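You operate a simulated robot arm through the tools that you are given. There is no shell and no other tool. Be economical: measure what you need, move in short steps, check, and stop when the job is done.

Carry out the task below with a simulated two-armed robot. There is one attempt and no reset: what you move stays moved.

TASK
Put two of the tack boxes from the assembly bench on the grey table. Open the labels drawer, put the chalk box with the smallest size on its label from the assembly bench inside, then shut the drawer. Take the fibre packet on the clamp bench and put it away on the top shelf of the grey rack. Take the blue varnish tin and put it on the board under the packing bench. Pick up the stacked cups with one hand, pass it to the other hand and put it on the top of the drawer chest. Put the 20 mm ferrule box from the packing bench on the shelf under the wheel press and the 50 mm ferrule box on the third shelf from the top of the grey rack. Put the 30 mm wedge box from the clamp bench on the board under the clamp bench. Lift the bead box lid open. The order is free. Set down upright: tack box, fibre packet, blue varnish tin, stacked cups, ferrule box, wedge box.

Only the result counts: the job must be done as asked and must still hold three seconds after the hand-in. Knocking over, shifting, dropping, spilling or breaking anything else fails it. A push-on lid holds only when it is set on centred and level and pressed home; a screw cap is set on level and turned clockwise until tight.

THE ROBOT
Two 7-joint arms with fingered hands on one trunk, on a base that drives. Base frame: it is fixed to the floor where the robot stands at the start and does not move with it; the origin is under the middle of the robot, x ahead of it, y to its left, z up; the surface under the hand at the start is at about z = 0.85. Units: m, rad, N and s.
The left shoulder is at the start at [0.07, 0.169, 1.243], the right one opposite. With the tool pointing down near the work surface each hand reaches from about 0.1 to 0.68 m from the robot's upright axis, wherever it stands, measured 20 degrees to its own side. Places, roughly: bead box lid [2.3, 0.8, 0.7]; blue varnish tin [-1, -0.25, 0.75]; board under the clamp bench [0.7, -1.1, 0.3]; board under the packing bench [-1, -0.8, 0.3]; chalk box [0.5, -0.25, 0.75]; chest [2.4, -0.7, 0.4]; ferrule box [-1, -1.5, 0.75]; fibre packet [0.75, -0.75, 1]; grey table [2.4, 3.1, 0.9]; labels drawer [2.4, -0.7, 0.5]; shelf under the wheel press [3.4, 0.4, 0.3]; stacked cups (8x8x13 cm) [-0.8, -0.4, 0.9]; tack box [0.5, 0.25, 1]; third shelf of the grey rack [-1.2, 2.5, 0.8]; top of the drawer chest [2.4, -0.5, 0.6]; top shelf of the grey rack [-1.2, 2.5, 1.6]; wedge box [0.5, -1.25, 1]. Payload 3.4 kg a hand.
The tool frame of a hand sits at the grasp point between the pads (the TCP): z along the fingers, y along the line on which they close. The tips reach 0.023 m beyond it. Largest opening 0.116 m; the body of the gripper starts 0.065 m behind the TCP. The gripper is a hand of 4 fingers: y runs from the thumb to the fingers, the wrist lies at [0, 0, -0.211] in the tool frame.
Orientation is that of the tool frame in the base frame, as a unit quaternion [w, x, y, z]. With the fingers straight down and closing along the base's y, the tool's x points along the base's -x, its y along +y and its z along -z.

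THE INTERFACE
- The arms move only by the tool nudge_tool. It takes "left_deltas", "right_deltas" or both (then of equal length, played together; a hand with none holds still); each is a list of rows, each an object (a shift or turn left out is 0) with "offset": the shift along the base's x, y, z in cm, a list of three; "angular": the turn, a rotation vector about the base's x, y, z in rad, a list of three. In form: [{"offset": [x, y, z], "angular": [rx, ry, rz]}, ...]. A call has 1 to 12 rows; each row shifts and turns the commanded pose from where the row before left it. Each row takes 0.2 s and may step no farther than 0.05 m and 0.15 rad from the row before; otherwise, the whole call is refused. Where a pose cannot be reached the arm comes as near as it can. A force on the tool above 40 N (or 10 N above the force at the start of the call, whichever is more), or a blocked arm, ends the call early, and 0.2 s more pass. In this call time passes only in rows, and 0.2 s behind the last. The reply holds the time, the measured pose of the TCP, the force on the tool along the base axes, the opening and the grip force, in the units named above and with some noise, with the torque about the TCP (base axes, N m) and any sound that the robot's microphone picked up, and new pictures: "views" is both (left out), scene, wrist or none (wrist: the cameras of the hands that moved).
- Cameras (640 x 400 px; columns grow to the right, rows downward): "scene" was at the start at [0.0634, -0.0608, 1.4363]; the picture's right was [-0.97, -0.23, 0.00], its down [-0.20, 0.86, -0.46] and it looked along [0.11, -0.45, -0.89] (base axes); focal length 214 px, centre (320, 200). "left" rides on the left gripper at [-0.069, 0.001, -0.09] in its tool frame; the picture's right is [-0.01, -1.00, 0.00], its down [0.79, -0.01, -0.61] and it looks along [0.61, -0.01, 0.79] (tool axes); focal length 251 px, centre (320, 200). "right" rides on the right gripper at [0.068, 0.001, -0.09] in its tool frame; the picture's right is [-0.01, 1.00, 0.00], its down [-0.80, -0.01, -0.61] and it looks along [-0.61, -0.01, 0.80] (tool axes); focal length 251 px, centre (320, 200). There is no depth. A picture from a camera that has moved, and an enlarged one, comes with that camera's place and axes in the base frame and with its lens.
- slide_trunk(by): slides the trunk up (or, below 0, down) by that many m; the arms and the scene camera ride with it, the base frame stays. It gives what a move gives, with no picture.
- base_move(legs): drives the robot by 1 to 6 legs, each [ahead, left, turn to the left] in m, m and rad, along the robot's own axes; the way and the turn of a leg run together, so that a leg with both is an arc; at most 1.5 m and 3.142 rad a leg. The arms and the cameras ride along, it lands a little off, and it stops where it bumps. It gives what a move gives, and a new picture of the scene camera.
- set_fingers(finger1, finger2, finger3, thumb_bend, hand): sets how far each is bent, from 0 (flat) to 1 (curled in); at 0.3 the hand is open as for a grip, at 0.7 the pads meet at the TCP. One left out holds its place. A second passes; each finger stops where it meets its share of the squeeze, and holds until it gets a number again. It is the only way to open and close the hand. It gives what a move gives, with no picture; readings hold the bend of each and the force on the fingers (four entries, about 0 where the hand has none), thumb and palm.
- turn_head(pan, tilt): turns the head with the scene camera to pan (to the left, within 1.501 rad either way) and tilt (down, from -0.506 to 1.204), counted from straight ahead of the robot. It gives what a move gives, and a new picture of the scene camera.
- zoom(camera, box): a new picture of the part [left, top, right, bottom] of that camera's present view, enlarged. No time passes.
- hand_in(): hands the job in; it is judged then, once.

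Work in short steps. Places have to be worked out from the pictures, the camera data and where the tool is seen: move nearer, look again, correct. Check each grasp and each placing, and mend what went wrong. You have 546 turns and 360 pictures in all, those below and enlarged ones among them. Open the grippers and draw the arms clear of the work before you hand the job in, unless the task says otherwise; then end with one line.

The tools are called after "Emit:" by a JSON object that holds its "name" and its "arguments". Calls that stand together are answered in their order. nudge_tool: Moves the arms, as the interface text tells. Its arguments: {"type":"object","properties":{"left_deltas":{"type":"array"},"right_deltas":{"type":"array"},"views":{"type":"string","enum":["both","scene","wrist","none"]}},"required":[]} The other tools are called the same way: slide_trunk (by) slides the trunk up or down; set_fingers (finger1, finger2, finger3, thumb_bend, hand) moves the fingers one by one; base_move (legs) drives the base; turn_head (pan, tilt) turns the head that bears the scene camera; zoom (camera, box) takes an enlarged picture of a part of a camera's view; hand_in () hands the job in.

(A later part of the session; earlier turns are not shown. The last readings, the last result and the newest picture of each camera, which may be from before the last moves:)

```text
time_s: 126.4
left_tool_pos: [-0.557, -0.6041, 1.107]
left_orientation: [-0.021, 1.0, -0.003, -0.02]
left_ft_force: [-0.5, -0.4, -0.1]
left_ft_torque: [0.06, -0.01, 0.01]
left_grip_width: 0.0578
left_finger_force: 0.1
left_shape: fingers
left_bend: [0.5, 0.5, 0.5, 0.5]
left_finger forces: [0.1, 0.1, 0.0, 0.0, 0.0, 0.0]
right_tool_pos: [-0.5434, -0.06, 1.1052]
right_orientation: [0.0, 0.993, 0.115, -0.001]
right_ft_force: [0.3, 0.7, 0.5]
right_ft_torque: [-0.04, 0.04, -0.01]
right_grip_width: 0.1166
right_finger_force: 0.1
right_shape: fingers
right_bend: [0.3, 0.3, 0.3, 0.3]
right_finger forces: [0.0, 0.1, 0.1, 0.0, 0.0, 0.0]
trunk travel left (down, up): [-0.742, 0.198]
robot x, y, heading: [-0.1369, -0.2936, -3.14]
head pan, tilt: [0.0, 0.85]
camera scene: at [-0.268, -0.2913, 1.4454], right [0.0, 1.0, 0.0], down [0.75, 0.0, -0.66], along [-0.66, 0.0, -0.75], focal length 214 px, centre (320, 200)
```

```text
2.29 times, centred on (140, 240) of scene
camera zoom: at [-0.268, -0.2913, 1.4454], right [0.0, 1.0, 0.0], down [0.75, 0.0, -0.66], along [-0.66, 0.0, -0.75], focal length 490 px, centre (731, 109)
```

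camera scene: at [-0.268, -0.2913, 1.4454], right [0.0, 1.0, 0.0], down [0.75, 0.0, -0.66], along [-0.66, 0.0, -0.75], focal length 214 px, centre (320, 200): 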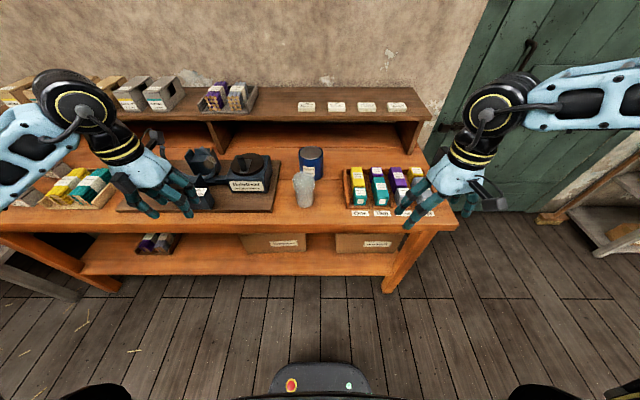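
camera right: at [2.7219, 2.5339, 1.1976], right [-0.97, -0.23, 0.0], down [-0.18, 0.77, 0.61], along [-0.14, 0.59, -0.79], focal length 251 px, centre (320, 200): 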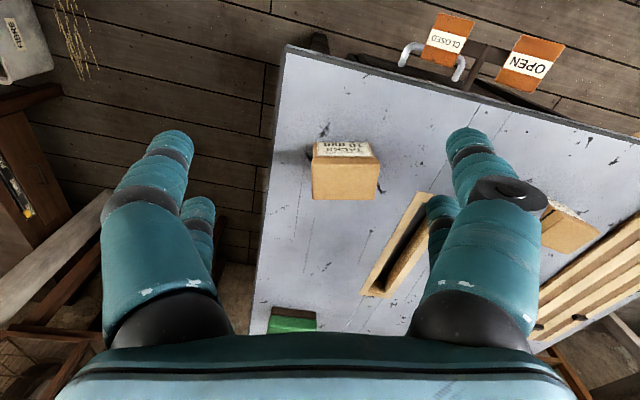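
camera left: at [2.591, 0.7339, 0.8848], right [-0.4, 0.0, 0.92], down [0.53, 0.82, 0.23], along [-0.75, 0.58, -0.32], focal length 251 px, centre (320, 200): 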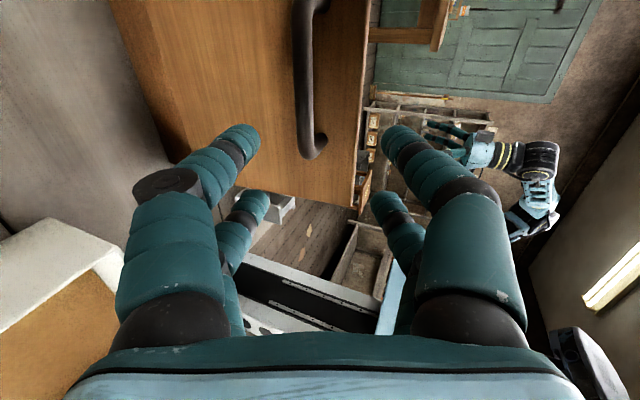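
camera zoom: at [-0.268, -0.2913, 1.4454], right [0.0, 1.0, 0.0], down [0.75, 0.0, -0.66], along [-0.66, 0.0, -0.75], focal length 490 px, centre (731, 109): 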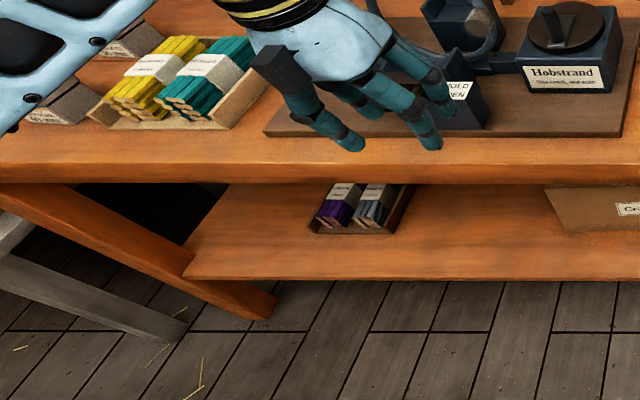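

Cups are at ≈[−0.85,−0.35], blue tin behind at ≈[−1.02,−0.32]. I'll take the cups with the left hand held horizontally (its camera ends up on top), then pass to the right from above. Repositioning and tilting the left hand forward.

Emit:
{"name": "base_move", "arguments": {"legs": [[0.08, -0.12, 0]]}}

Emit:
{"name": "nudge_tool", "arguments": {"left_deltas": [{"offset": [1, 1.3, 0], "angular": [0, 0.14, 0]}, {"offset": [1, 1.3, 0], "angular": [0, 0.14, 0]}, {"offset": [0, 1.3, 0], "angular": [0, 0.14, 0]}, {"offset": [0, 1.3, 0], "angular": [0, 0.14, 0]}, {"offset": [0, 1.3, 0], "angular": [0, 0.14, 0]}, {"offset": [0, 1.3, 0], "angular": [0, 0.14, 0]}, {"offset": [0, 1.3, 0], "angular": [0, 0.14, 0]}, {"offset": [0, 1.3, 0], "angular": [0, 0.14, 0]}, {"offset": [0, 1.3, 0], "angular": [0, 0.14, 0]}, {"offset": [0, 1.3, 0], "angular": [0, 0.14, 0]}, {"offset": [0, 1.3, 0], "angular": [0, 0.14, 0]}], "views": "both"}}

```text
time_s: 127.8
left_tool_pos: [-0.6365, -0.4866, 1.108]
left_orientation: [-0.023, 1.0, -0.002, -0.02]
left_ft_force: [-0.4, -0.5, -0.2]
left_ft_torque: [0.0, 0.02, -0.03]
left_grip_width: 0.0576
left_finger_force: 0.0
left_shape: fingers
left_bend: [0.5, 0.5, 0.5, 0.5]
left_finger forces: [0.1, 0.1, 0.1, 0.0, 0.0, 0.0]
right_tool_pos: [-0.6234, 0.0587, 1.107]
right_orientation: [-0.001, 0.993, 0.116, -0.001]
right_ft_force: [0.2, -0.9, -1.1]
right_ft_torque: [0.01, -0.02, -0.01]
right_grip_width: 0.1168
right_finger_force: 0.1
right_shape: fingers
right_bend: [0.3, 0.3, 0.3, 0.3]
right_finger forces: [0.1, 0.1, 0.0, 0.0, 0.0, 0.0]
trunk travel left (down, up): [-0.742, 0.198]
robot x, y, heading: [-0.222, -0.1694, -3.134]
head pan, tilt: [0.0, 0.85]
camera scene: at [-0.3476, -0.1734, 1.4455], right [0.0, 1.0, 0.0], down [0.75, 0.0, -0.66], along [-0.66, 0.0, -0.75], focal length 214 px, centre (320, 200)
```

scene: 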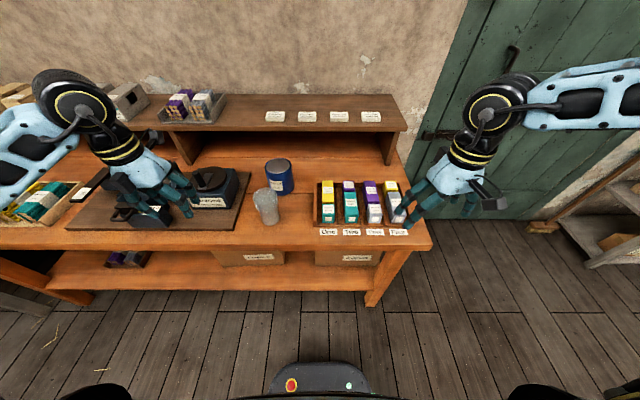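

```text
time_s: 130.2
left_tool_pos: [-0.7144, -0.3863, 1.1168]
left_orientation: [-0.017, 0.837, -0.015, -0.547]
left_ft_force: [0.2, -1.0, -0.2]
left_ft_torque: [0.0, 0.0, 0.0]
left_grip_width: 0.0578
left_finger_force: 0.1
left_shape: fingers
left_bend: [0.5, 0.5, 0.5, 0.5]
left_finger forces: [0.0, 0.0, 0.0, 0.1, 0.0, 0.1]
left hand out of reach, approached as far as the arm can: row 4, 5, 6, 7, 8, 9, 10, 11
right_tool_pos: [-0.6232, 0.0603, 1.1056]
right_orientation: [0.0, 0.993, 0.117, -0.002]
right_ft_force: [0.3, -0.1, -0.5]
right_ft_torque: [0.03, 0.01, 0.01]
right_grip_width: 0.1165
right_finger_force: 0.1
right_shape: fingers
right_bend: [0.3, 0.3, 0.3, 0.3]
right_finger forces: [0.0, 0.0, 0.0, 0.0, 0.0, 0.1]
trunk travel left (down, up): [-0.742, 0.198]
robot x, y, heading: [-0.2182, -0.1669, -3.137]
head pan, tilt: [0.0, 0.85]
camera scene: at [-0.3492, -0.1711, 1.4453], right [0.0, 1.0, 0.0], down [0.75, 0.0, -0.66], along [-0.66, 0.0, -0.75], focal length 214 px, centre (320, 200)
camera left: at [-0.659, -0.3911, 1.2154], right [0.04, 1.0, 0.02], down [0.87, -0.02, -0.48], along [-0.48, 0.04, -0.87], focal length 251 px, centre (320, 200)
```

scene: 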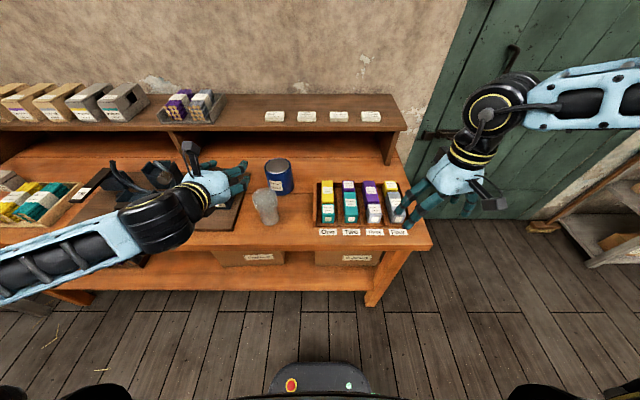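
left: 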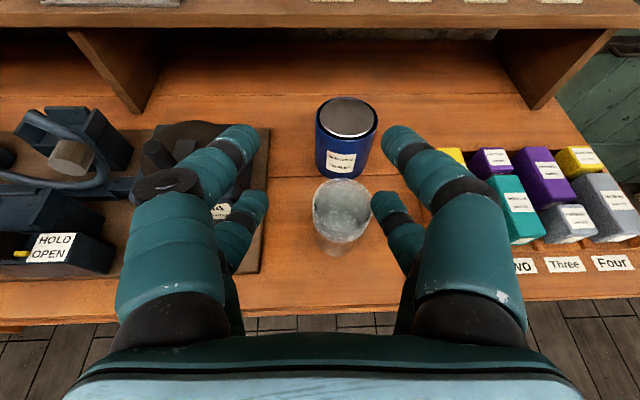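

Triangulating gives cups ≈[−0.80,−0.35], bench top ≈0.835. I back up 0.1 m and lower the trunk 0.22 m, then finish levelling the hand.

Emit:
{"name": "base_move", "arguments": {"legs": [[-0.1, 0, 0]]}}

Emit:
{"name": "slide_trunk", "arguments": {"by": -0.22}}

Emit:
{"name": "nudge_tool", "arguments": {"left_deltas": [{"offset": [0, 0.8, 0.5], "angular": [0, 0.12, 0]}, {"offset": [0, 0.8, 0.5], "angular": [0, 0.12, 0]}, {"offset": [0, 0.8, 0], "angular": [0, 0.12, 0]}], "views": "both"}}

```text
time_s: 131.3
left_tool_pos: [-0.6163, -0.3868, 1.1151]
left_orientation: [-0.017, 0.837, -0.014, -0.547]
left_ft_force: [-0.1, -0.7, -0.4]
left_ft_torque: [0.0, -0.02, -0.01]
left_grip_width: 0.0578
left_finger_force: 0.0
left_shape: fingers
left_bend: [0.5, 0.5, 0.5, 0.5]
left_finger forces: [0.1, 0.1, 0.0, 0.0, 0.1, 0.1]
right_tool_pos: [-0.5261, 0.06, 1.1061]
right_orientation: [-0.001, 0.993, 0.117, 0.0]
right_ft_force: [-1.0, -0.5, 0.1]
right_ft_torque: [0.02, 0.03, 0.0]
right_grip_width: 0.1167
right_finger_force: 0.0
right_shape: fingers
right_bend: [0.3, 0.3, 0.3, 0.3]
right_finger forces: [0.0, 0.0, 0.0, 0.0, 0.1, 0.0]
trunk travel left (down, up): [-0.742, 0.198]
robot x, y, heading: [-0.121, -0.1707, -3.142]
head pan, tilt: [0.0, 0.85]
camera scene: at [-0.2513, -0.1711, 1.4452], right [0.0, 1.0, 0.0], down [0.75, 0.0, -0.66], along [-0.66, 0.0, -0.75], focal length 214 px, centre (320, 200)
```

scene: 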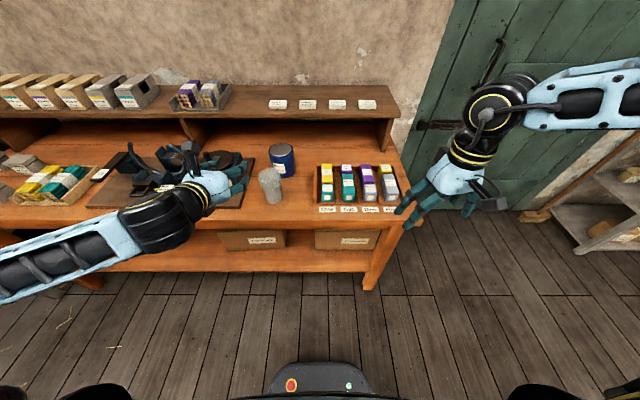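

```text
time_s: 133.7
left_tool_pos: [-0.6145, -0.3875, 0.8954]
left_orientation: [-0.017, 0.836, -0.014, -0.548]
left_ft_force: [0.6, -0.1, 1.0]
left_ft_torque: [0.06, 0.03, -0.03]
left_grip_width: 0.058
left_finger_force: 0.1
left_shape: fingers
left_bend: [0.5, 0.5, 0.5, 0.5]
left_finger forces: [0.0, 0.0, 0.0, 0.1, 0.0, 0.1]
right_tool_pos: [-0.5242, 0.0597, 0.8857]
right_orientation: [-0.001, 0.993, 0.116, 0.0]
right_ft_force: [0.2, -0.3, -0.1]
right_ft_torque: [0.02, 0.02, -0.01]
right_grip_width: 0.1164
right_finger_force: 0.0
right_shape: fingers
right_bend: [0.3, 0.3, 0.3, 0.3]
right_finger forces: [0.0, 0.0, 0.0, 0.1, 0.0, 0.0]
trunk travel left (down, up): [-0.522, 0.418]
robot x, y, heading: [-0.1202, -0.1727, -3.139]
head pan, tilt: [0.0, 0.85]
```

```text
time_s: 134.5
left_tool_pos: [-0.6155, -0.3864, 0.8957]
left_orientation: [-0.018, 0.837, -0.015, -0.547]
left_ft_force: [0.5, -0.5, 0.0]
left_ft_torque: [-0.03, -0.01, 0.01]
left_grip_width: 0.0579
left_finger_force: 0.0
left_shape: fingers
left_bend: [0.5, 0.5, 0.5, 0.5]
left_finger forces: [0.0, 0.0, 0.0, 0.0, 0.1, 0.0]
left hand out of reach, approached as far as the arm can: row 1, 2, 3
right_tool_pos: [-0.5234, 0.0605, 0.8859]
right_orientation: [0.001, 0.993, 0.117, -0.001]
right_ft_force: [-0.8, -0.4, 0.3]
right_ft_torque: [0.01, 0.0, -0.02]
right_grip_width: 0.1165
right_finger_force: 0.0
right_shape: fingers
right_bend: [0.3, 0.3, 0.3, 0.3]
right_finger forces: [0.1, 0.0, 0.0, 0.0, 0.0, 0.1]
trunk travel left (down, up): [-0.522, 0.418]
robot x, y, heading: [-0.1161, -0.171, -3.14]
head pan, tilt: [0.0, 0.85]
camera scene: at [-0.2498, -0.1711, 1.2253], right [0.0, 1.0, 0.0], down [0.75, 0.0, -0.66], along [-0.66, 0.0, -0.75], focal length 214 px, centre (320, 200)
camera left: at [-0.5596, -0.3911, 0.9954], right [0.04, 1.0, 0.02], down [0.87, -0.02, -0.48], along [-0.48, 0.04, -0.87], focal length 251 px, centre (320, 200)
```

scene: 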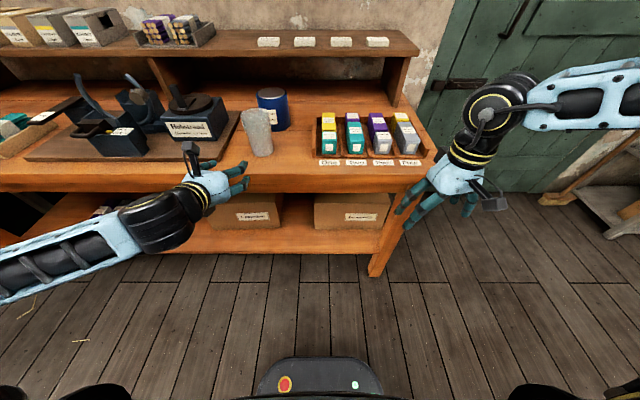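
left: 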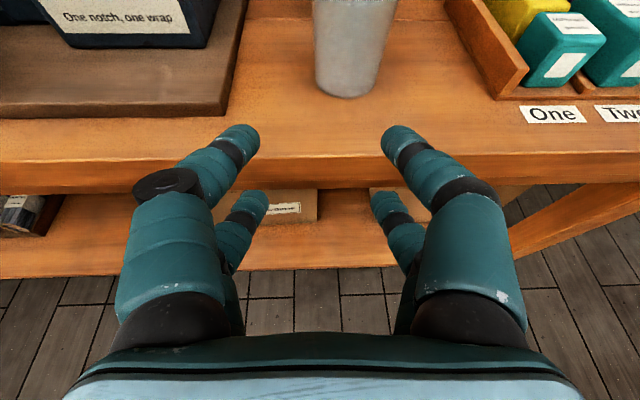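

At this pitch (about 24° below level) the hand is usable. I open the fingers and line up with the cup at y≈−0.355.

Emit:
{"name": "set_fingers", "arguments": {"hand": "left", "finger1": 0.3, "finger2": 0.3, "finger3": 0.3, "thumb_bend": 0.3}}

Emit:
{"name": "nudge_tool", "arguments": {"left_deltas": [{"offset": [-1, 1.5, 0]}, {"offset": [-2.5, 1.6, 0]}, {"offset": [-3.5, 0, 0]}], "views": "both"}}

```text
time_s: 135.5
left_tool_pos: [-0.6138, -0.3861, 0.8956]
left_orientation: [-0.018, 0.837, -0.015, -0.547]
left_ft_force: [0.7, 0.5, -0.7]
left_ft_torque: [-0.01, -0.02, -0.01]
left_grip_width: 0.1167
left_finger_force: 0.0
left_shape: fingers
left_bend: [0.3, 0.3, 0.3, 0.3]
left_finger forces: [0.1, 0.0, 0.0, 0.1, 0.1, 0.1]
right_tool_pos: [-0.5246, 0.0604, 0.8855]
right_orientation: [0.0, 0.993, 0.117, -0.001]
right_ft_force: [0.1, -0.3, 0.2]
right_ft_torque: [0.02, 0.01, 0.0]
right_grip_width: 0.1165
right_finger_force: 0.1
right_shape: fingers
right_bend: [0.3, 0.3, 0.3, 0.3]
right_finger forces: [0.1, 0.0, 0.1, 0.1, 0.0, 0.1]
trunk travel left (down, up): [-0.522, 0.418]
robot x, y, heading: [-0.1206, -0.1746, -3.138]
head pan, tilt: [0.0, 0.85]
```

```text
time_s: 136.3
left_tool_pos: [-0.6853, -0.3549, 0.8953]
left_orientation: [-0.017, 0.837, -0.014, -0.546]
left_ft_force: [0.5, -0.2, 0.2]
left_ft_torque: [0.0, 0.01, -0.01]
left_grip_width: 0.1166
left_finger_force: 0.0
left_shape: fingers
left_bend: [0.3, 0.3, 0.3, 0.3]
left_finger forces: [0.0, 0.0, 0.0, 0.0, 0.0, 0.1]
right_tool_pos: [-0.5255, 0.0602, 0.8861]
right_orientation: [-0.001, 0.993, 0.117, 0.0]
right_ft_force: [-0.1, -0.4, -0.6]
right_ft_torque: [0.03, -0.01, -0.01]
right_grip_width: 0.1167
right_finger_force: 0.1
right_shape: fingers
right_bend: [0.3, 0.3, 0.3, 0.3]
right_finger forces: [0.1, 0.0, 0.0, 0.0, 0.0, 0.1]
trunk travel left (down, up): [-0.522, 0.418]
robot x, y, heading: [-0.1169, -0.1716, -3.136]
head pan, tilt: [0.0, 0.85]
camera scene: at [-0.2505, -0.1712, 1.2253], right [0.0, 1.0, 0.0], down [0.75, 0.0, -0.66], along [-0.66, 0.0, -0.75], focal length 214 px, centre (320, 200)
camera left: at [-0.6306, -0.3595, 0.9949], right [0.04, 1.0, 0.02], down [0.87, -0.02, -0.48], along [-0.48, 0.04, -0.88], focal length 251 px, centre (320, 200)
```

scene: 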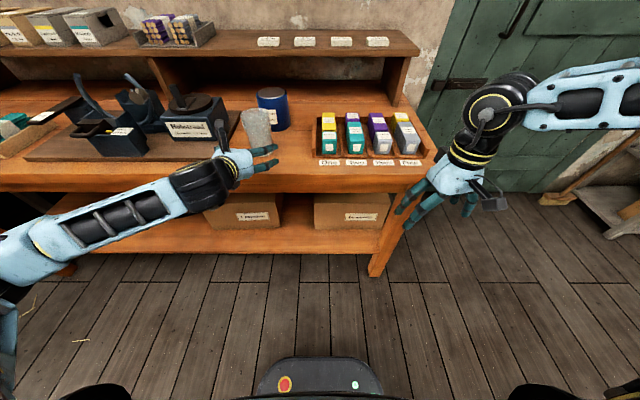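
left: 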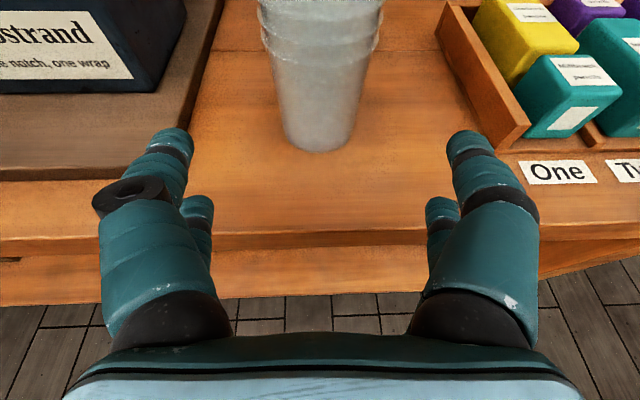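

Cup is centred between the fingers. Advance 11 cm and grip.

Emit:
{"name": "nudge_tool", "arguments": {"left_deltas": [{"offset": [-3.7, 0, -0.4]}, {"offset": [-3.7, 0, -0.4]}, {"offset": [-3.6, 0, 0]}], "views": "wrist"}}

Emit:
{"name": "set_fingers", "arguments": {"hand": "left", "finger1": 0.6, "finger2": 0.6, "finger3": 0.6, "thumb_bend": 0.6}}

```text
time_s: 137.1
left_tool_pos: [-0.7961, -0.3559, 0.8894]
left_orientation: [-0.017, 0.837, -0.014, -0.547]
left_ft_force: [0.4, -1.0, 0.2]
left_ft_torque: [0.0, -0.01, 0.02]
left_grip_width: 0.1166
left_finger_force: 0.1
left_shape: fingers
left_bend: [0.3, 0.3, 0.3, 0.3]
left_finger forces: [0.0, 0.0, 0.0, 0.0, 0.0, 0.0]
right_tool_pos: [-0.5248, 0.0607, 0.8866]
right_orientation: [0.001, 0.993, 0.117, -0.001]
right_ft_force: [0.0, -0.7, -0.1]
right_ft_torque: [-0.03, -0.04, -0.03]
right_grip_width: 0.1168
right_finger_force: 0.1
right_shape: fingers
right_bend: [0.3, 0.3, 0.3, 0.3]
right_finger forces: [0.1, 0.1, 0.0, 0.1, 0.0, 0.0]
trunk travel left (down, up): [-0.522, 0.418]
robot x, y, heading: [-0.1212, -0.169, -3.139]
head pan, tilt: [0.0, 0.85]
camera left: at [-0.7405, -0.3594, 0.9872], right [0.04, 1.0, 0.02], down [0.87, -0.02, -0.48], along [-0.48, 0.04, -0.87], focal length 251 px, centre (320, 200)
```

left: 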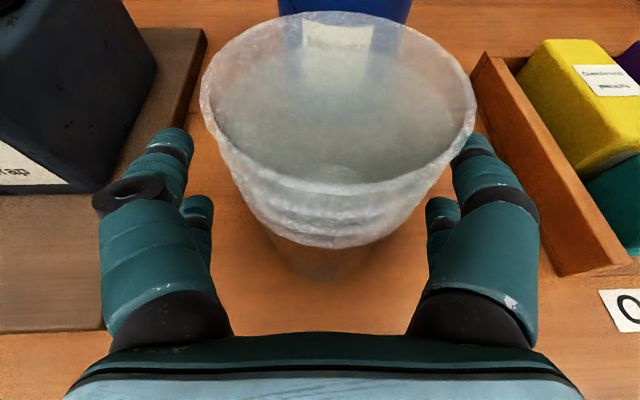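

```text
time_s: 138.1
left_tool_pos: [-0.7953, -0.3555, 0.8897]
left_orientation: [-0.017, 0.837, -0.014, -0.547]
left_ft_force: [-0.4, 0.3, 1.5]
left_ft_torque: [0.03, 0.0, -0.01]
left_grip_width: 0.0658
left_finger_force: 19.5
left_shape: fingers
left_bend: [0.47, 0.45, 0.49, 0.52]
left_finger forces: [10.6, 8.4, 6.5, 0.1, 13.3, 0.0]
right_tool_pos: [-0.5241, 0.0603, 0.8868]
right_orientation: [0.001, 0.993, 0.115, -0.001]
right_ft_force: [0.1, -0.3, -0.1]
right_ft_torque: [0.01, 0.0, 0.0]
right_grip_width: 0.1166
right_finger_force: 0.2
right_shape: fingers
right_bend: [0.3, 0.3, 0.3, 0.3]
right_finger forces: [0.1, 0.0, 0.1, 0.0, 0.0, 0.0]
trunk travel left (down, up): [-0.522, 0.418]
robot x, y, heading: [-0.1206, -0.1699, -3.139]
head pan, tilt: [0.0, 0.85]
```

Gripped (6.6 cm). Lift and withdraw from the bench.

Emit:
{"name": "nudge_tool", "arguments": {"left_deltas": [{"offset": [0, 0, 3]}, {"offset": [0, 0, 4]}, {"offset": [2, 0.5, 3]}, {"offset": [4, 1, 0]}, {"offset": [4, 1, 0]}, {"offset": [4, 1, 0]}, {"offset": [4, 1, 0]}], "views": "both"}}

```text
time_s: 139.7
left_tool_pos: [-0.6125, -0.3108, 0.9896]
left_orientation: [-0.016, 0.837, -0.013, -0.547]
left_ft_force: [0.3, -1.6, -1.3]
left_ft_torque: [0.0, -0.02, 0.0]
left_grip_width: 0.0652
left_finger_force: 19.3
left_shape: fingers
left_bend: [0.47, 0.44, 0.49, 0.52]
left_finger forces: [11.0, 8.5, 6.4, 0.0, 13.2, 0.0]
right_tool_pos: [-0.5248, 0.0603, 0.8864]
right_orientation: [0.0, 0.993, 0.117, -0.001]
right_ft_force: [-1.3, 0.5, -0.3]
right_ft_torque: [0.0, 0.02, 0.02]
right_grip_width: 0.1163
right_finger_force: 0.0
right_shape: fingers
right_bend: [0.3, 0.3, 0.3, 0.3]
right_finger forces: [0.1, 0.0, 0.0, 0.0, 0.0, 0.0]
trunk travel left (down, up): [-0.522, 0.418]
robot x, y, heading: [-0.1209, -0.1747, -3.138]
head pan, tilt: [0.0, 0.85]
camera scene: at [-0.2492, -0.1708, 1.2254], right [0.0, 1.0, 0.0], down [0.75, 0.0, -0.66], along [-0.66, 0.0, -0.75], focal length 214 px, centre (320, 200)
camera left: at [-0.5582, -0.3146, 1.0882], right [0.04, 1.0, 0.02], down [0.87, -0.02, -0.49], along [-0.48, 0.04, -0.87], focal length 251 px, centre (320, 200)
```

scene: 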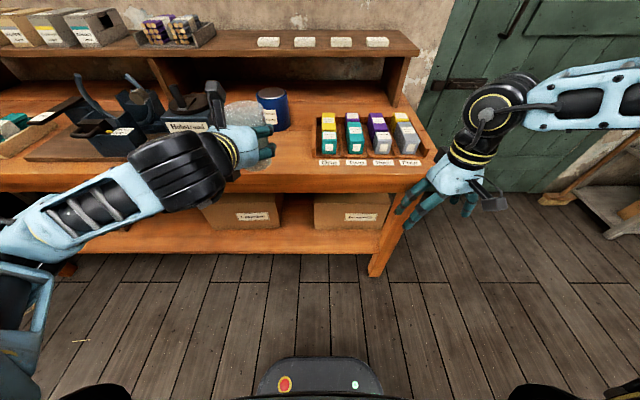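
left: 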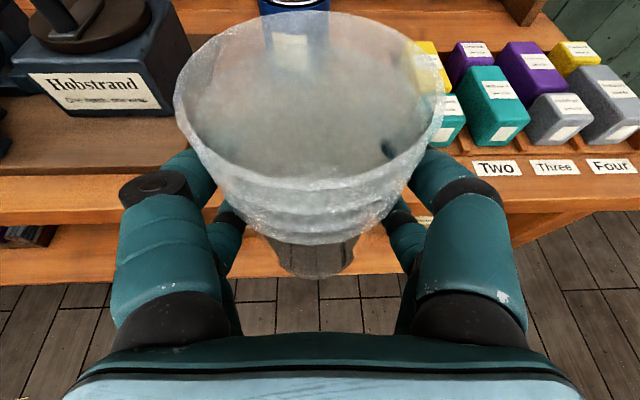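

The cup is held. I bring it nearer the centre line and raise the right hand to prepare the hand-over from above, tilted forward to clear the left camera.

Emit:
{"name": "nudge_tool", "arguments": {"left_deltas": [{"offset": [0, 2, 0]}, {"offset": [0, 2, 0]}, {"offset": [0, 2, 0]}, {"offset": [0, 2, 0]}, {"offset": [0, 2, 0]}, {"offset": [0, 2, 0]}], "right_deltas": [{"offset": [0, 3, 4], "angular": [0, 0, -0.117]}, {"offset": [0, 0, 5], "angular": [0, 0, -0.117]}, {"offset": [0, 0, 5], "angular": [0, -0.12, 0]}, {"offset": [0, 0, 5], "angular": [0, -0.12, 0]}, {"offset": [0, 0, 5], "angular": [0, -0.12, 0]}, {"offset": [0, 0, 5], "angular": [0, -0.1, 0]}], "views": "both"}}

```text
time_s: 141.1
left_tool_pos: [-0.6157, -0.1909, 0.989]
left_orientation: [-0.017, 0.837, -0.015, -0.547]
left_ft_force: [0.3, 0.6, -0.3]
left_ft_torque: [0.03, -0.02, 0.01]
left_grip_width: 0.0654
left_finger_force: 19.8
left_shape: fingers
left_bend: [0.47, 0.44, 0.49, 0.52]
left_finger forces: [10.9, 8.4, 6.4, 0.0, 13.3, 0.0]
right_tool_pos: [-0.4783, 0.0857, 1.0751]
right_orientation: [0.002, 0.974, 0.001, 0.226]
right_ft_force: [0.0, 0.2, 0.3]
right_ft_torque: [-0.02, -0.01, 0.03]
right_grip_width: 0.1167
right_finger_force: 0.1
right_shape: fingers
right_bend: [0.3, 0.3, 0.3, 0.3]
right_finger forces: [0.1, 0.0, 0.1, 0.0, 0.0, 0.0]
right hand out of reach, approached as far as the arm can: row 5, 6
trunk travel left (down, up): [-0.522, 0.418]
robot x, y, heading: [-0.1199, -0.1739, -3.137]
head pan, tilt: [0.0, 0.85]
camera scene: at [-0.2495, -0.1702, 1.2254], right [0.0, 1.0, 0.0], down [0.75, 0.0, -0.66], along [-0.66, 0.0, -0.75], focal length 214 px, centre (320, 200)
camera right: at [-0.4563, 0.0859, 1.1871], right [-0.01, -1.0, 0.0], down [-0.98, 0.01, 0.19], along [-0.19, 0.0, -0.98], focal length 251 px, centre (320, 200)
camera left: at [-0.5596, -0.194, 1.0873], right [0.04, 1.0, 0.02], down [0.87, -0.02, -0.48], along [-0.48, 0.04, -0.87], focal length 251 px, centre (320, 200)
```

scene: 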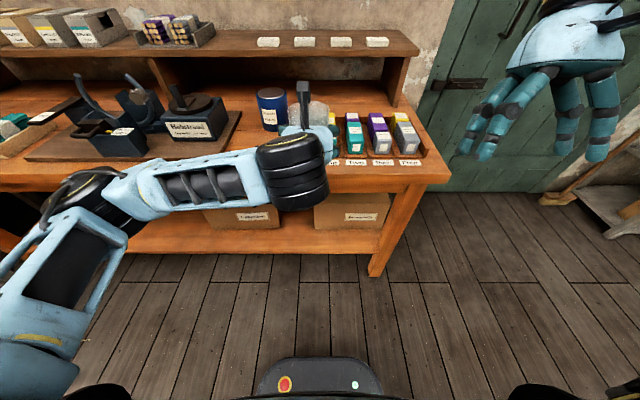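
right: 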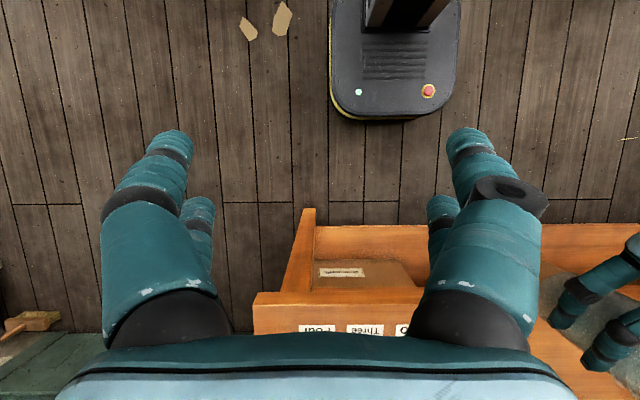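
left: 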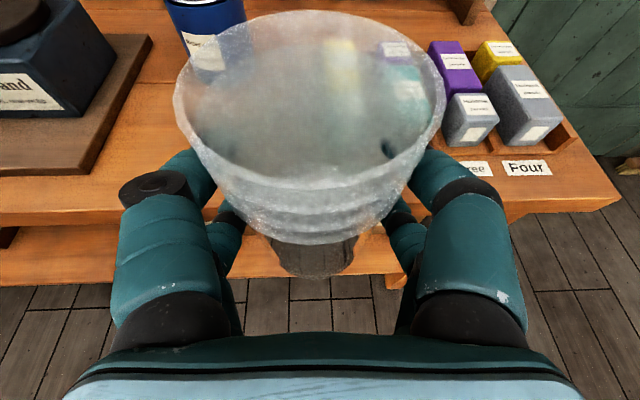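

Left moves inward fine. I lower the cup by 12 cm and bring the right hand above it.

Emit:
{"name": "nudge_tool", "arguments": {"left_deltas": [{"offset": [0, 1, -3]}, {"offset": [0, 1, -3]}, {"offset": [0, 1, -3]}, {"offset": [0, 1, -3]}, {"offset": [0, 0, 0]}, {"offset": [0, 0, 0]}], "right_deltas": [{"offset": [-2.3, -2, 0]}, {"offset": [-2.3, -3, 0]}, {"offset": [-2.3, -3, 0]}, {"offset": [-2.3, -4, -1]}, {"offset": [-2.3, -4, -1]}, {"offset": [-2.2, -4, -1]}], "views": "both"}}

```text
time_s: 142.5
left_tool_pos: [-0.6151, -0.1505, 0.8692]
left_orientation: [-0.017, 0.837, -0.014, -0.546]
left_ft_force: [0.0, -0.2, -1.1]
left_ft_torque: [0.03, -0.01, 0.0]
left_grip_width: 0.0651
left_finger_force: 19.9
left_shape: fingers
left_bend: [0.47, 0.44, 0.49, 0.52]
left_finger forces: [10.9, 8.2, 6.2, 0.0, 13.2, 0.0]
right_tool_pos: [-0.5166, -0.039, 0.9801]
right_orientation: [0.0, 0.974, -0.001, 0.227]
right_ft_force: [-1.3, 1.2, -0.7]
right_ft_torque: [0.03, -0.02, 0.02]
right_grip_width: 0.1167
right_finger_force: 0.1
right_shape: fingers
right_bend: [0.3, 0.3, 0.3, 0.3]
right_finger forces: [0.0, 0.0, 0.1, 0.1, 0.0, 0.0]
right hand out of reach, approached as far as the arm can: row 1, 2, 3, 4, 5, 6
trunk travel left (down, up): [-0.522, 0.418]
robot x, y, heading: [-0.1238, -0.1735, -3.144]
head pan, tilt: [0.0, 0.85]
camera scene: at [-0.2501, -0.171, 1.2253], right [0.0, 1.0, 0.0], down [0.75, 0.0, -0.66], along [-0.66, 0.0, -0.75], focal length 214 px, centre (320, 200)
camera right: at [-0.4947, -0.0391, 1.0922], right [-0.01, -1.0, 0.0], down [-0.98, 0.01, 0.19], along [-0.19, 0.0, -0.98], focal length 251 px, centre (320, 200)
camera left: at [-0.5594, -0.1548, 0.968], right [0.04, 1.0, 0.02], down [0.87, -0.02, -0.48], along [-0.48, 0.04, -0.87], focal length 251 px, centre (320, 200)
```

scene: 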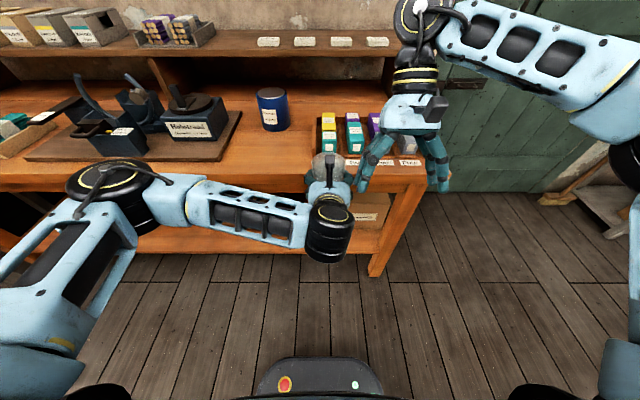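
right: 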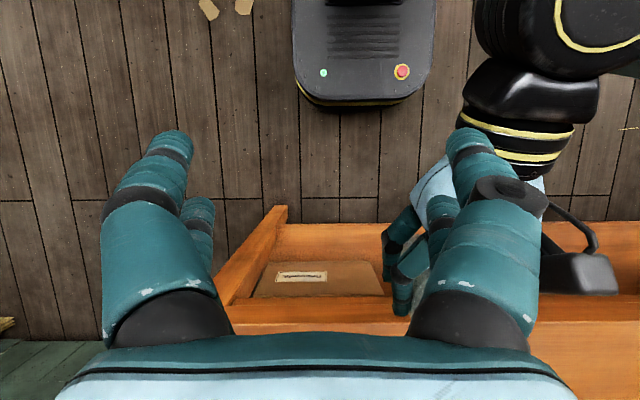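
left: 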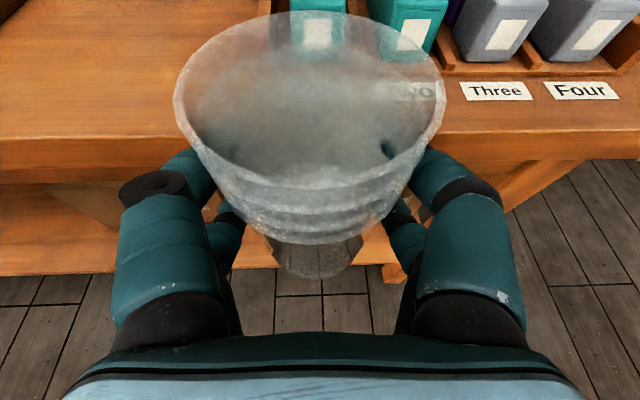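

The right arm can't take that tilt here. I'll straighten the right hand (vertical, slight natural yaw) and raise it first.

Emit:
{"name": "nudge_tool", "arguments": {"right_deltas": [{"offset": [0, 3, 4], "angular": [0, 0.13, 0]}, {"offset": [0, 2, 4], "angular": [0, 0.13, 0]}, {"offset": [-3, 0, 2], "angular": [0, 0.1, 0.12]}, {"offset": [-4, 0, 0], "angular": [0, 0, 0.12]}, {"offset": [-3, 0, 0]}], "views": "none"}}

Emit:
{"name": "nudge_tool", "arguments": {"left_deltas": [{"offset": [0, 2, 0]}, {"offset": [0, 2, 0]}, {"offset": [0, 2, 0]}], "views": "both"}}

```text
refused: row 3 steps farther than a row can; nothing moved
```

```text
time_s: 143.3
left_tool_pos: [-0.6158, -0.0919, 0.8682]
left_orientation: [-0.014, 0.837, -0.012, -0.547]
left_ft_force: [-10.3, -20.0, -15.9]
left_ft_torque: [2.38, -0.22, -1.37]
left_grip_width: 0.0653
left_finger_force: 19.6
left_shape: fingers
left_bend: [0.47, 0.44, 0.49, 0.52]
left_finger forces: [11.0, 8.3, 6.4, 0.1, 13.2, 0.0]
right_tool_pos: [-0.5161, -0.0386, 0.9809]
right_orientation: [0.001, 0.974, 0.0, 0.227]
right_ft_force: [11.1, 19.1, 15.6]
right_ft_torque: [-0.86, 0.57, -0.04]
right_grip_width: 0.1167
right_finger_force: 0.0
right_shape: fingers
right_bend: [0.3, 0.34, 0.3, 0.3]
right_finger forces: [0.0, 0.0, 0.0, 0.0, 0.0, 0.1]
trunk travel left (down, up): [-0.522, 0.418]
robot x, y, heading: [-0.1191, -0.172, -3.141]
head pan, tilt: [0.0, 0.85]
camera scene: at [-0.2499, -0.1702, 1.2253], right [0.0, 1.0, 0.0], down [0.75, 0.0, -0.66], along [-0.66, 0.0, -0.75], focal length 214 px, centre (320, 200)
camera left: at [-0.5613, -0.0955, 0.9663], right [0.03, 1.0, 0.02], down [0.88, -0.02, -0.48], along [-0.48, 0.03, -0.88], focal length 251 px, centre (320, 200)
```

scene: 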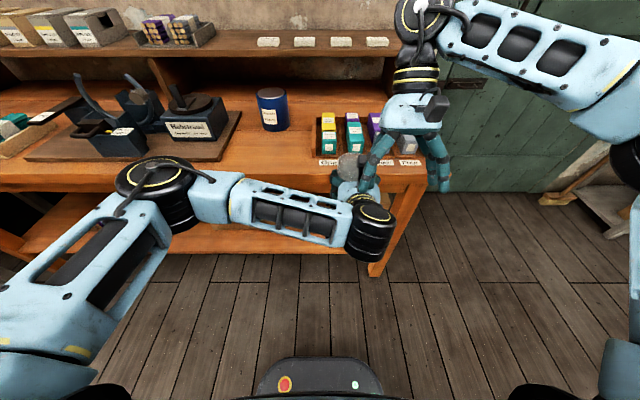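
left: 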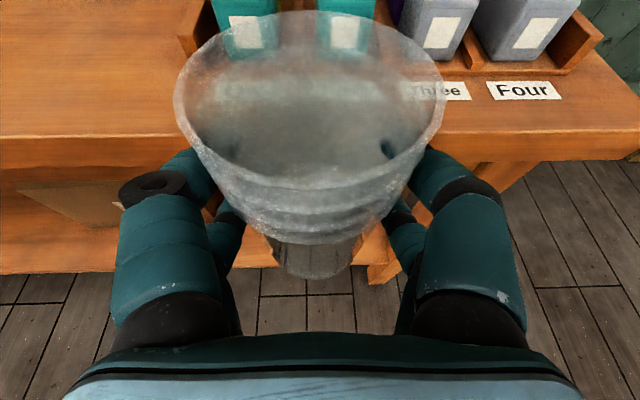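

The hands touched lightly; I back the left away first.

Emit:
{"name": "nudge_tool", "arguments": {"left_deltas": [{"offset": [0, -3, 0]}, {"offset": [0, -3, 0]}], "right_deltas": [{"offset": [0, 2, 0]}, {"offset": [0, 2, 3]}], "views": "none"}}

Emit:
{"name": "nudge_tool", "arguments": {"right_deltas": [{"offset": [0, 1, 4], "angular": [0, 0.13, 0]}, {"offset": [0, 0, 3], "angular": [0, 0.13, 0]}, {"offset": [-3, 0, 2], "angular": [0, 0.1, 0]}, {"offset": [-4, 0, 0], "angular": [0, 0, 0.12]}, {"offset": [-3, 0, 0], "angular": [0, 0, 0.12]}], "views": "wrist"}}

```text
time_s: 143.9
left_tool_pos: [-0.6143, -0.1513, 0.8686]
left_orientation: [-0.018, 0.837, -0.014, -0.547]
left_ft_force: [0.2, 0.3, -0.5]
left_ft_torque: [0.02, -0.03, 0.0]
left_grip_width: 0.0651
left_finger_force: 19.2
left_shape: fingers
left_bend: [0.47, 0.44, 0.49, 0.52]
left_finger forces: [11.0, 8.3, 6.4, 0.0, 13.1, 0.1]
right_tool_pos: [-0.5155, -0.0004, 1.0112]
right_orientation: [0.0, 0.974, -0.001, 0.227]
right_ft_force: [-0.9, -0.1, -0.1]
right_ft_torque: [-0.02, 0.04, 0.05]
right_grip_width: 0.1166
right_finger_force: 0.2
right_shape: fingers
right_bend: [0.3, 0.3, 0.3, 0.3]
right_finger forces: [0.0, 0.1, 0.1, 0.0, 0.0, 0.0]
trunk travel left (down, up): [-0.522, 0.418]
robot x, y, heading: [-0.1215, -0.1705, -3.14]
head pan, tilt: [0.0, 0.85]
```

```text
time_s: 145.1
left_tool_pos: [-0.6152, -0.1509, 0.8687]
left_orientation: [-0.017, 0.837, -0.014, -0.547]
left_ft_force: [-0.1, 0.3, -0.9]
left_ft_torque: [0.02, -0.02, 0.03]
left_grip_width: 0.0652
left_finger_force: 19.0
left_shape: fingers
left_bend: [0.47, 0.44, 0.49, 0.52]
left_finger forces: [11.0, 8.2, 6.3, 0.0, 13.2, 0.0]
right_tool_pos: [-0.5888, 0.0303, 1.0769]
right_orientation: [-0.005, 0.992, 0.12, 0.048]
right_ft_force: [-0.1, 0.5, -0.7]
right_ft_torque: [0.03, 0.0, 0.0]
right_grip_width: 0.1168
right_finger_force: 0.1
right_shape: fingers
right_bend: [0.3, 0.3, 0.3, 0.3]
right_finger forces: [0.0, 0.0, 0.0, 0.1, 0.1, 0.0]
right hand out of reach, approached as far as the arm can: row 4, 5
trunk travel left (down, up): [-0.522, 0.418]
robot x, y, heading: [-0.1194, -0.1709, -3.141]
head pan, tilt: [0.0, 0.85]
camera right: at [-0.5317, 0.0452, 1.1738], right [0.23, -0.97, 0.0], down [-0.83, -0.19, 0.53], along [-0.51, -0.12, -0.85], focal length 251 px, centre (320, 200)
```

right: 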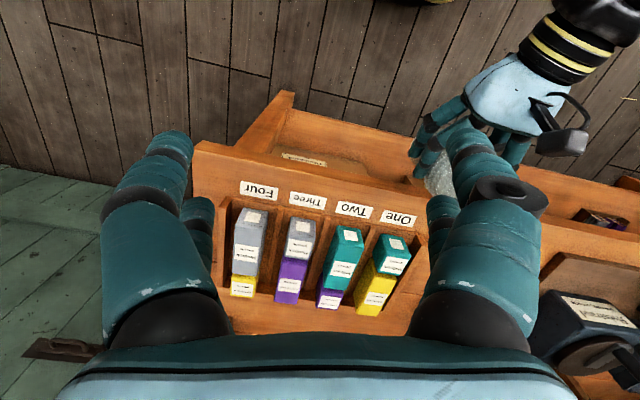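

I probe the right arm's reach at a lower height, beside the cup.

Emit:
{"name": "nudge_tool", "arguments": {"right_deltas": [{"offset": [-1, 0, -4], "angular": [0, 0.09, 0]}, {"offset": [-1, -1, -4]}], "views": "none"}}

```text
time_s: 145.7
left_tool_pos: [-0.6159, -0.1512, 0.8673]
left_orientation: [-0.016, 0.838, -0.013, -0.546]
left_ft_force: [-1.1, -0.2, -0.1]
left_ft_torque: [-0.03, -0.02, 0.02]
left_grip_width: 0.0653
left_finger_force: 19.2
left_shape: fingers
left_bend: [0.47, 0.44, 0.49, 0.52]
left_finger forces: [10.9, 8.2, 6.4, 0.1, 13.2, 0.0]
right_tool_pos: [-0.6126, 0.0214, 0.9942]
right_orientation: [-0.01, 0.993, 0.118, 0.004]
right_ft_force: [-0.9, -0.8, -0.2]
right_ft_torque: [0.01, -0.01, 0.01]
right_grip_width: 0.1167
right_finger_force: 0.1
right_shape: fingers
right_bend: [0.3, 0.3, 0.3, 0.3]
right_finger forces: [0.0, 0.1, 0.1, 0.0, 0.0, 0.1]
trunk travel left (down, up): [-0.522, 0.418]
robot x, y, heading: [-0.1214, -0.1735, -3.141]
head pan, tilt: [0.0, 0.85]
```

The right reaches there. I lower the cup 4.5 cm and slide it under the right hand.

Emit:
{"name": "nudge_tool", "arguments": {"left_deltas": [{"offset": [0, 0, -4.5]}, {"offset": [0, 3, 0]}, {"offset": [0, 3, 0]}, {"offset": [0, 3, 0]}, {"offset": [0, 3, 0]}, {"offset": [0, 2.5, 0]}], "views": "both"}}

Emit:
{"name": "zoom", "arguments": {"camera": "right", "box": [0, 0, 640, 400]}}

```text
time_s: 147.1
left_tool_pos: [-0.6155, -0.0047, 0.8228]
left_orientation: [-0.016, 0.837, -0.014, -0.547]
left_ft_force: [-0.7, -0.3, -0.8]
left_ft_torque: [0.0, 0.0, 0.02]
left_grip_width: 0.0652
left_finger_force: 19.4
left_shape: fingers
left_bend: [0.47, 0.44, 0.49, 0.52]
left_finger forces: [10.9, 8.2, 6.4, 0.0, 13.1, 0.0]
right_tool_pos: [-0.6089, 0.0212, 0.9968]
right_orientation: [-0.011, 0.993, 0.118, 0.004]
right_ft_force: [0.5, 0.1, -0.4]
right_ft_torque: [0.03, -0.02, 0.02]
right_grip_width: 0.1168
right_finger_force: 0.1
right_shape: fingers
right_bend: [0.3, 0.3, 0.3, 0.3]
right_finger forces: [0.0, 0.1, 0.0, 0.0, 0.0, 0.0]
trunk travel left (down, up): [-0.522, 0.418]
robot x, y, heading: [-0.1196, -0.1727, -3.139]
head pan, tilt: [0.0, 0.85]
camera scene: at [-0.2497, -0.1702, 1.2253], right [0.0, 1.0, 0.0], down [0.75, 0.0, -0.66], along [-0.66, 0.0, -0.75], focal length 214 px, centre (320, 200)
camera left: at [-0.5601, -0.0092, 0.9223], right [0.04, 1.0, 0.02], down [0.87, -0.02, -0.48], along [-0.48, 0.04, -0.87], focal length 251 px, centre (320, 200)
```

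scene: 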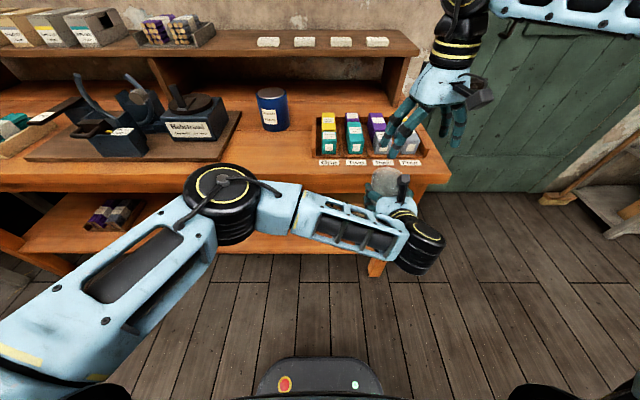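
left: 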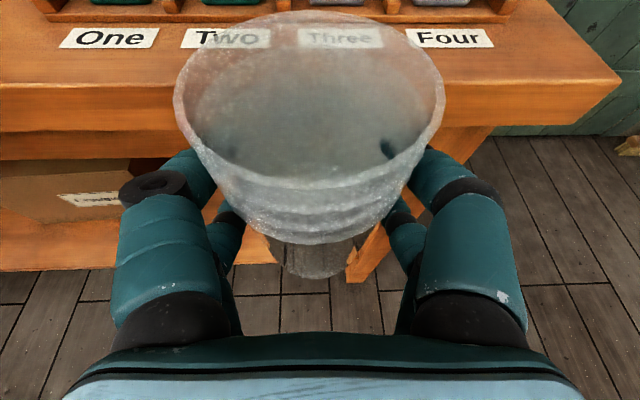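

```text
1.00 times, centred on (320, 200) of right (not enlarged: the box is as wide or as high as the picture)
camera zoom: at [-0.5433, 0.0354, 1.0879], right [0.23, -0.97, -0.02], down [-0.78, -0.19, 0.6], along [-0.59, -0.12, -0.8], focal length 251 px, centre (320, 200)
```

zoom: 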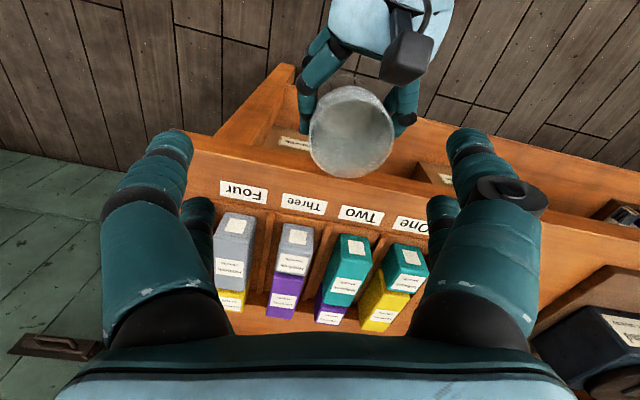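

The cup axis is at ≈[−0.611,−0.003], rim z≈0.898. I centre the right hand and lower it around the rim in steps.

Emit:
{"name": "nudge_tool", "arguments": {"right_deltas": [{"offset": [-0.2, -2.4, 0]}, {"offset": [0, 0, -3]}, {"offset": [0, 0, -3]}], "views": "wrist"}}

```text
time_s: 147.9
left_tool_pos: [-0.6157, -0.006, 0.8238]
left_orientation: [-0.018, 0.837, -0.015, -0.546]
left_ft_force: [0.4, 0.2, -0.5]
left_ft_torque: [0.03, 0.01, 0.0]
left_grip_width: 0.0651
left_finger_force: 19.3
left_shape: fingers
left_bend: [0.47, 0.44, 0.49, 0.52]
left_finger forces: [11.0, 8.1, 6.4, 0.0, 13.2, 0.1]
right_tool_pos: [-0.611, -0.0026, 0.9361]
right_orientation: [-0.011, 0.993, 0.118, 0.005]
right_ft_force: [-0.5, -0.3, -0.2]
right_ft_torque: [-0.01, 0.06, -0.03]
right_grip_width: 0.1166
right_finger_force: 0.1
right_shape: fingers
right_bend: [0.3, 0.3, 0.3, 0.3]
right_finger forces: [0.0, 0.0, 0.0, 0.1, 0.0, 0.0]
trunk travel left (down, up): [-0.522, 0.418]
robot x, y, heading: [-0.1215, -0.1748, -3.14]
head pan, tilt: [0.0, 0.85]
camera right: at [-0.5448, 0.0111, 1.0274], right [0.23, -0.97, -0.02], down [-0.78, -0.19, 0.6], along [-0.59, -0.12, -0.8], focal length 251 px, centre (320, 200)
```

right: 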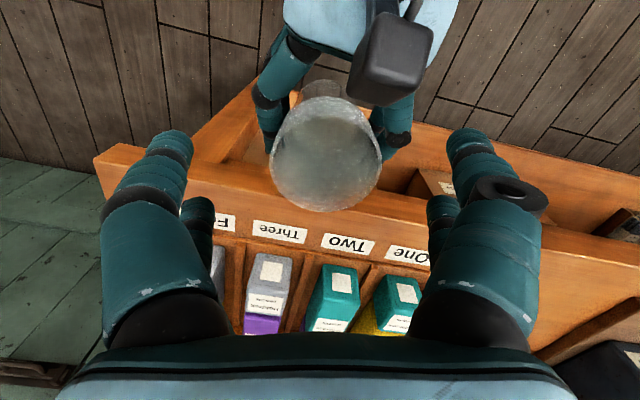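

Clear. Lower another 4 cm and grip with the right.

Emit:
{"name": "nudge_tool", "arguments": {"right_deltas": [{"offset": [0, 0, -2]}, {"offset": [0, 0, -2]}], "views": "wrist"}}

Emit:
{"name": "set_fingers", "arguments": {"hand": "right", "finger1": 0.6, "finger2": 0.6, "finger3": 0.6, "thumb_bend": 0.6}}

```text
time_s: 148.5
left_tool_pos: [-0.6165, -0.0063, 0.8231]
left_orientation: [-0.017, 0.837, -0.014, -0.546]
left_ft_force: [-0.2, 0.2, -0.5]
left_ft_torque: [-0.03, -0.02, -0.03]
left_grip_width: 0.0652
left_finger_force: 19.2
left_shape: fingers
left_bend: [0.47, 0.44, 0.49, 0.52]
left_finger forces: [10.8, 8.2, 6.4, 0.1, 13.1, 0.0]
right_tool_pos: [-0.6105, -0.0025, 0.8967]
right_orientation: [-0.011, 0.993, 0.119, 0.004]
right_ft_force: [-0.6, 0.3, -0.1]
right_ft_torque: [0.02, 0.0, 0.0]
right_grip_width: 0.1169
right_finger_force: 0.1
right_shape: fingers
right_bend: [0.3, 0.3, 0.3, 0.3]
right_finger forces: [0.0, 0.1, 0.1, 0.0, 0.0, 0.0]
trunk travel left (down, up): [-0.522, 0.418]
robot x, y, heading: [-0.1206, -0.1714, -3.136]
head pan, tilt: [0.0, 0.85]
camera right: at [-0.5451, 0.0107, 0.9881], right [0.23, -0.97, -0.02], down [-0.78, -0.19, 0.6], along [-0.59, -0.12, -0.8], focal length 251 px, centre (320, 200)
```

right: 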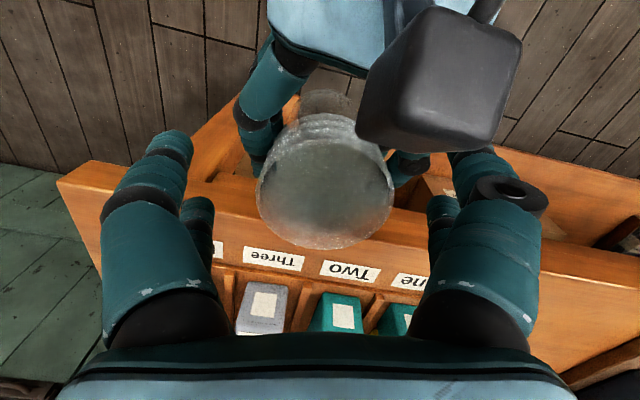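

```text
time_s: 149.5
left_tool_pos: [-0.6151, -0.0057, 0.8233]
left_orientation: [-0.017, 0.836, -0.014, -0.548]
left_ft_force: [0.2, 8.1, -6.5]
left_ft_torque: [-0.1, 0.24, 0.2]
left_grip_width: 0.0652
left_finger_force: 19.3
left_shape: fingers
left_bend: [0.47, 0.44, 0.49, 0.52]
left_finger forces: [10.8, 8.2, 6.5, 0.0, 13.6, 0.0]
right_tool_pos: [-0.6108, -0.0036, 0.8977]
right_orientation: [-0.011, 0.993, 0.119, 0.004]
right_ft_force: [1.5, -7.3, 4.8]
right_ft_torque: [-0.5, -0.24, -0.18]
right_grip_width: 0.0558
right_finger_force: 7.9
right_shape: fingers
right_bend: [0.44, 0.46, 0.48, 0.59]
right_finger forces: [0.1, 8.3, 6.4, 0.0, 0.7, 0.1]
trunk travel left (down, up): [-0.522, 0.418]
robot x, y, heading: [-0.1187, -0.171, -3.142]
head pan, tilt: [0.0, 0.85]
```

Contact is uneven (thumb barely touching); I close further.

Emit:
{"name": "set_fingers", "arguments": {"hand": "right", "finger1": 0.75, "finger2": 0.75, "finger3": 0.75, "thumb_bend": 0.75}}

Emit:
{"name": "zoom", "arguments": {"camera": "right", "box": [80, 50, 560, 350]}}

```text
time_s: 150.5
left_tool_pos: [-0.6154, -0.0048, 0.8239]
left_orientation: [-0.017, 0.837, -0.014, -0.547]
left_ft_force: [-0.6, 0.7, -9.4]
left_ft_torque: [0.31, 0.28, 0.24]
left_grip_width: 0.0651
left_finger_force: 20.9
left_shape: fingers
left_bend: [0.45, 0.43, 0.5, 0.54]
left_finger forces: [13.5, 9.0, 5.8, 0.0, 11.5, 0.0]
right_tool_pos: [-0.6106, -0.0036, 0.8981]
right_orientation: [-0.011, 0.993, 0.118, 0.005]
right_ft_force: [0.2, 0.4, 8.1]
right_ft_torque: [-0.35, -0.3, -0.26]
right_grip_width: 0.0384
right_finger_force: 12.2
right_shape: fingers
right_bend: [0.44, 0.44, 0.5, 0.72]
right_finger forces: [0.0, 6.6, 8.7, 0.0, 8.3, 0.0]
trunk travel left (down, up): [-0.522, 0.418]
robot x, y, heading: [-0.1234, -0.1738, -3.134]
head pan, tilt: [0.0, 0.85]
```

```text
1.33 times, centred on (320, 200) of right
camera zoom: at [-0.5449, 0.0105, 0.9886], right [0.23, -0.97, -0.02], down [-0.78, -0.19, 0.6], along [-0.59, -0.12, -0.8], focal length 335 px, centre (320, 200)
```

zoom: 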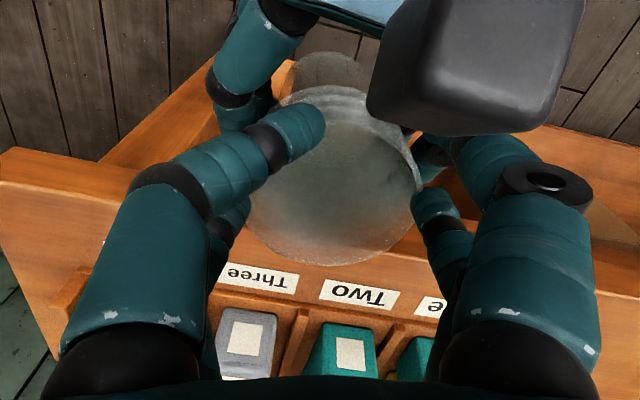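

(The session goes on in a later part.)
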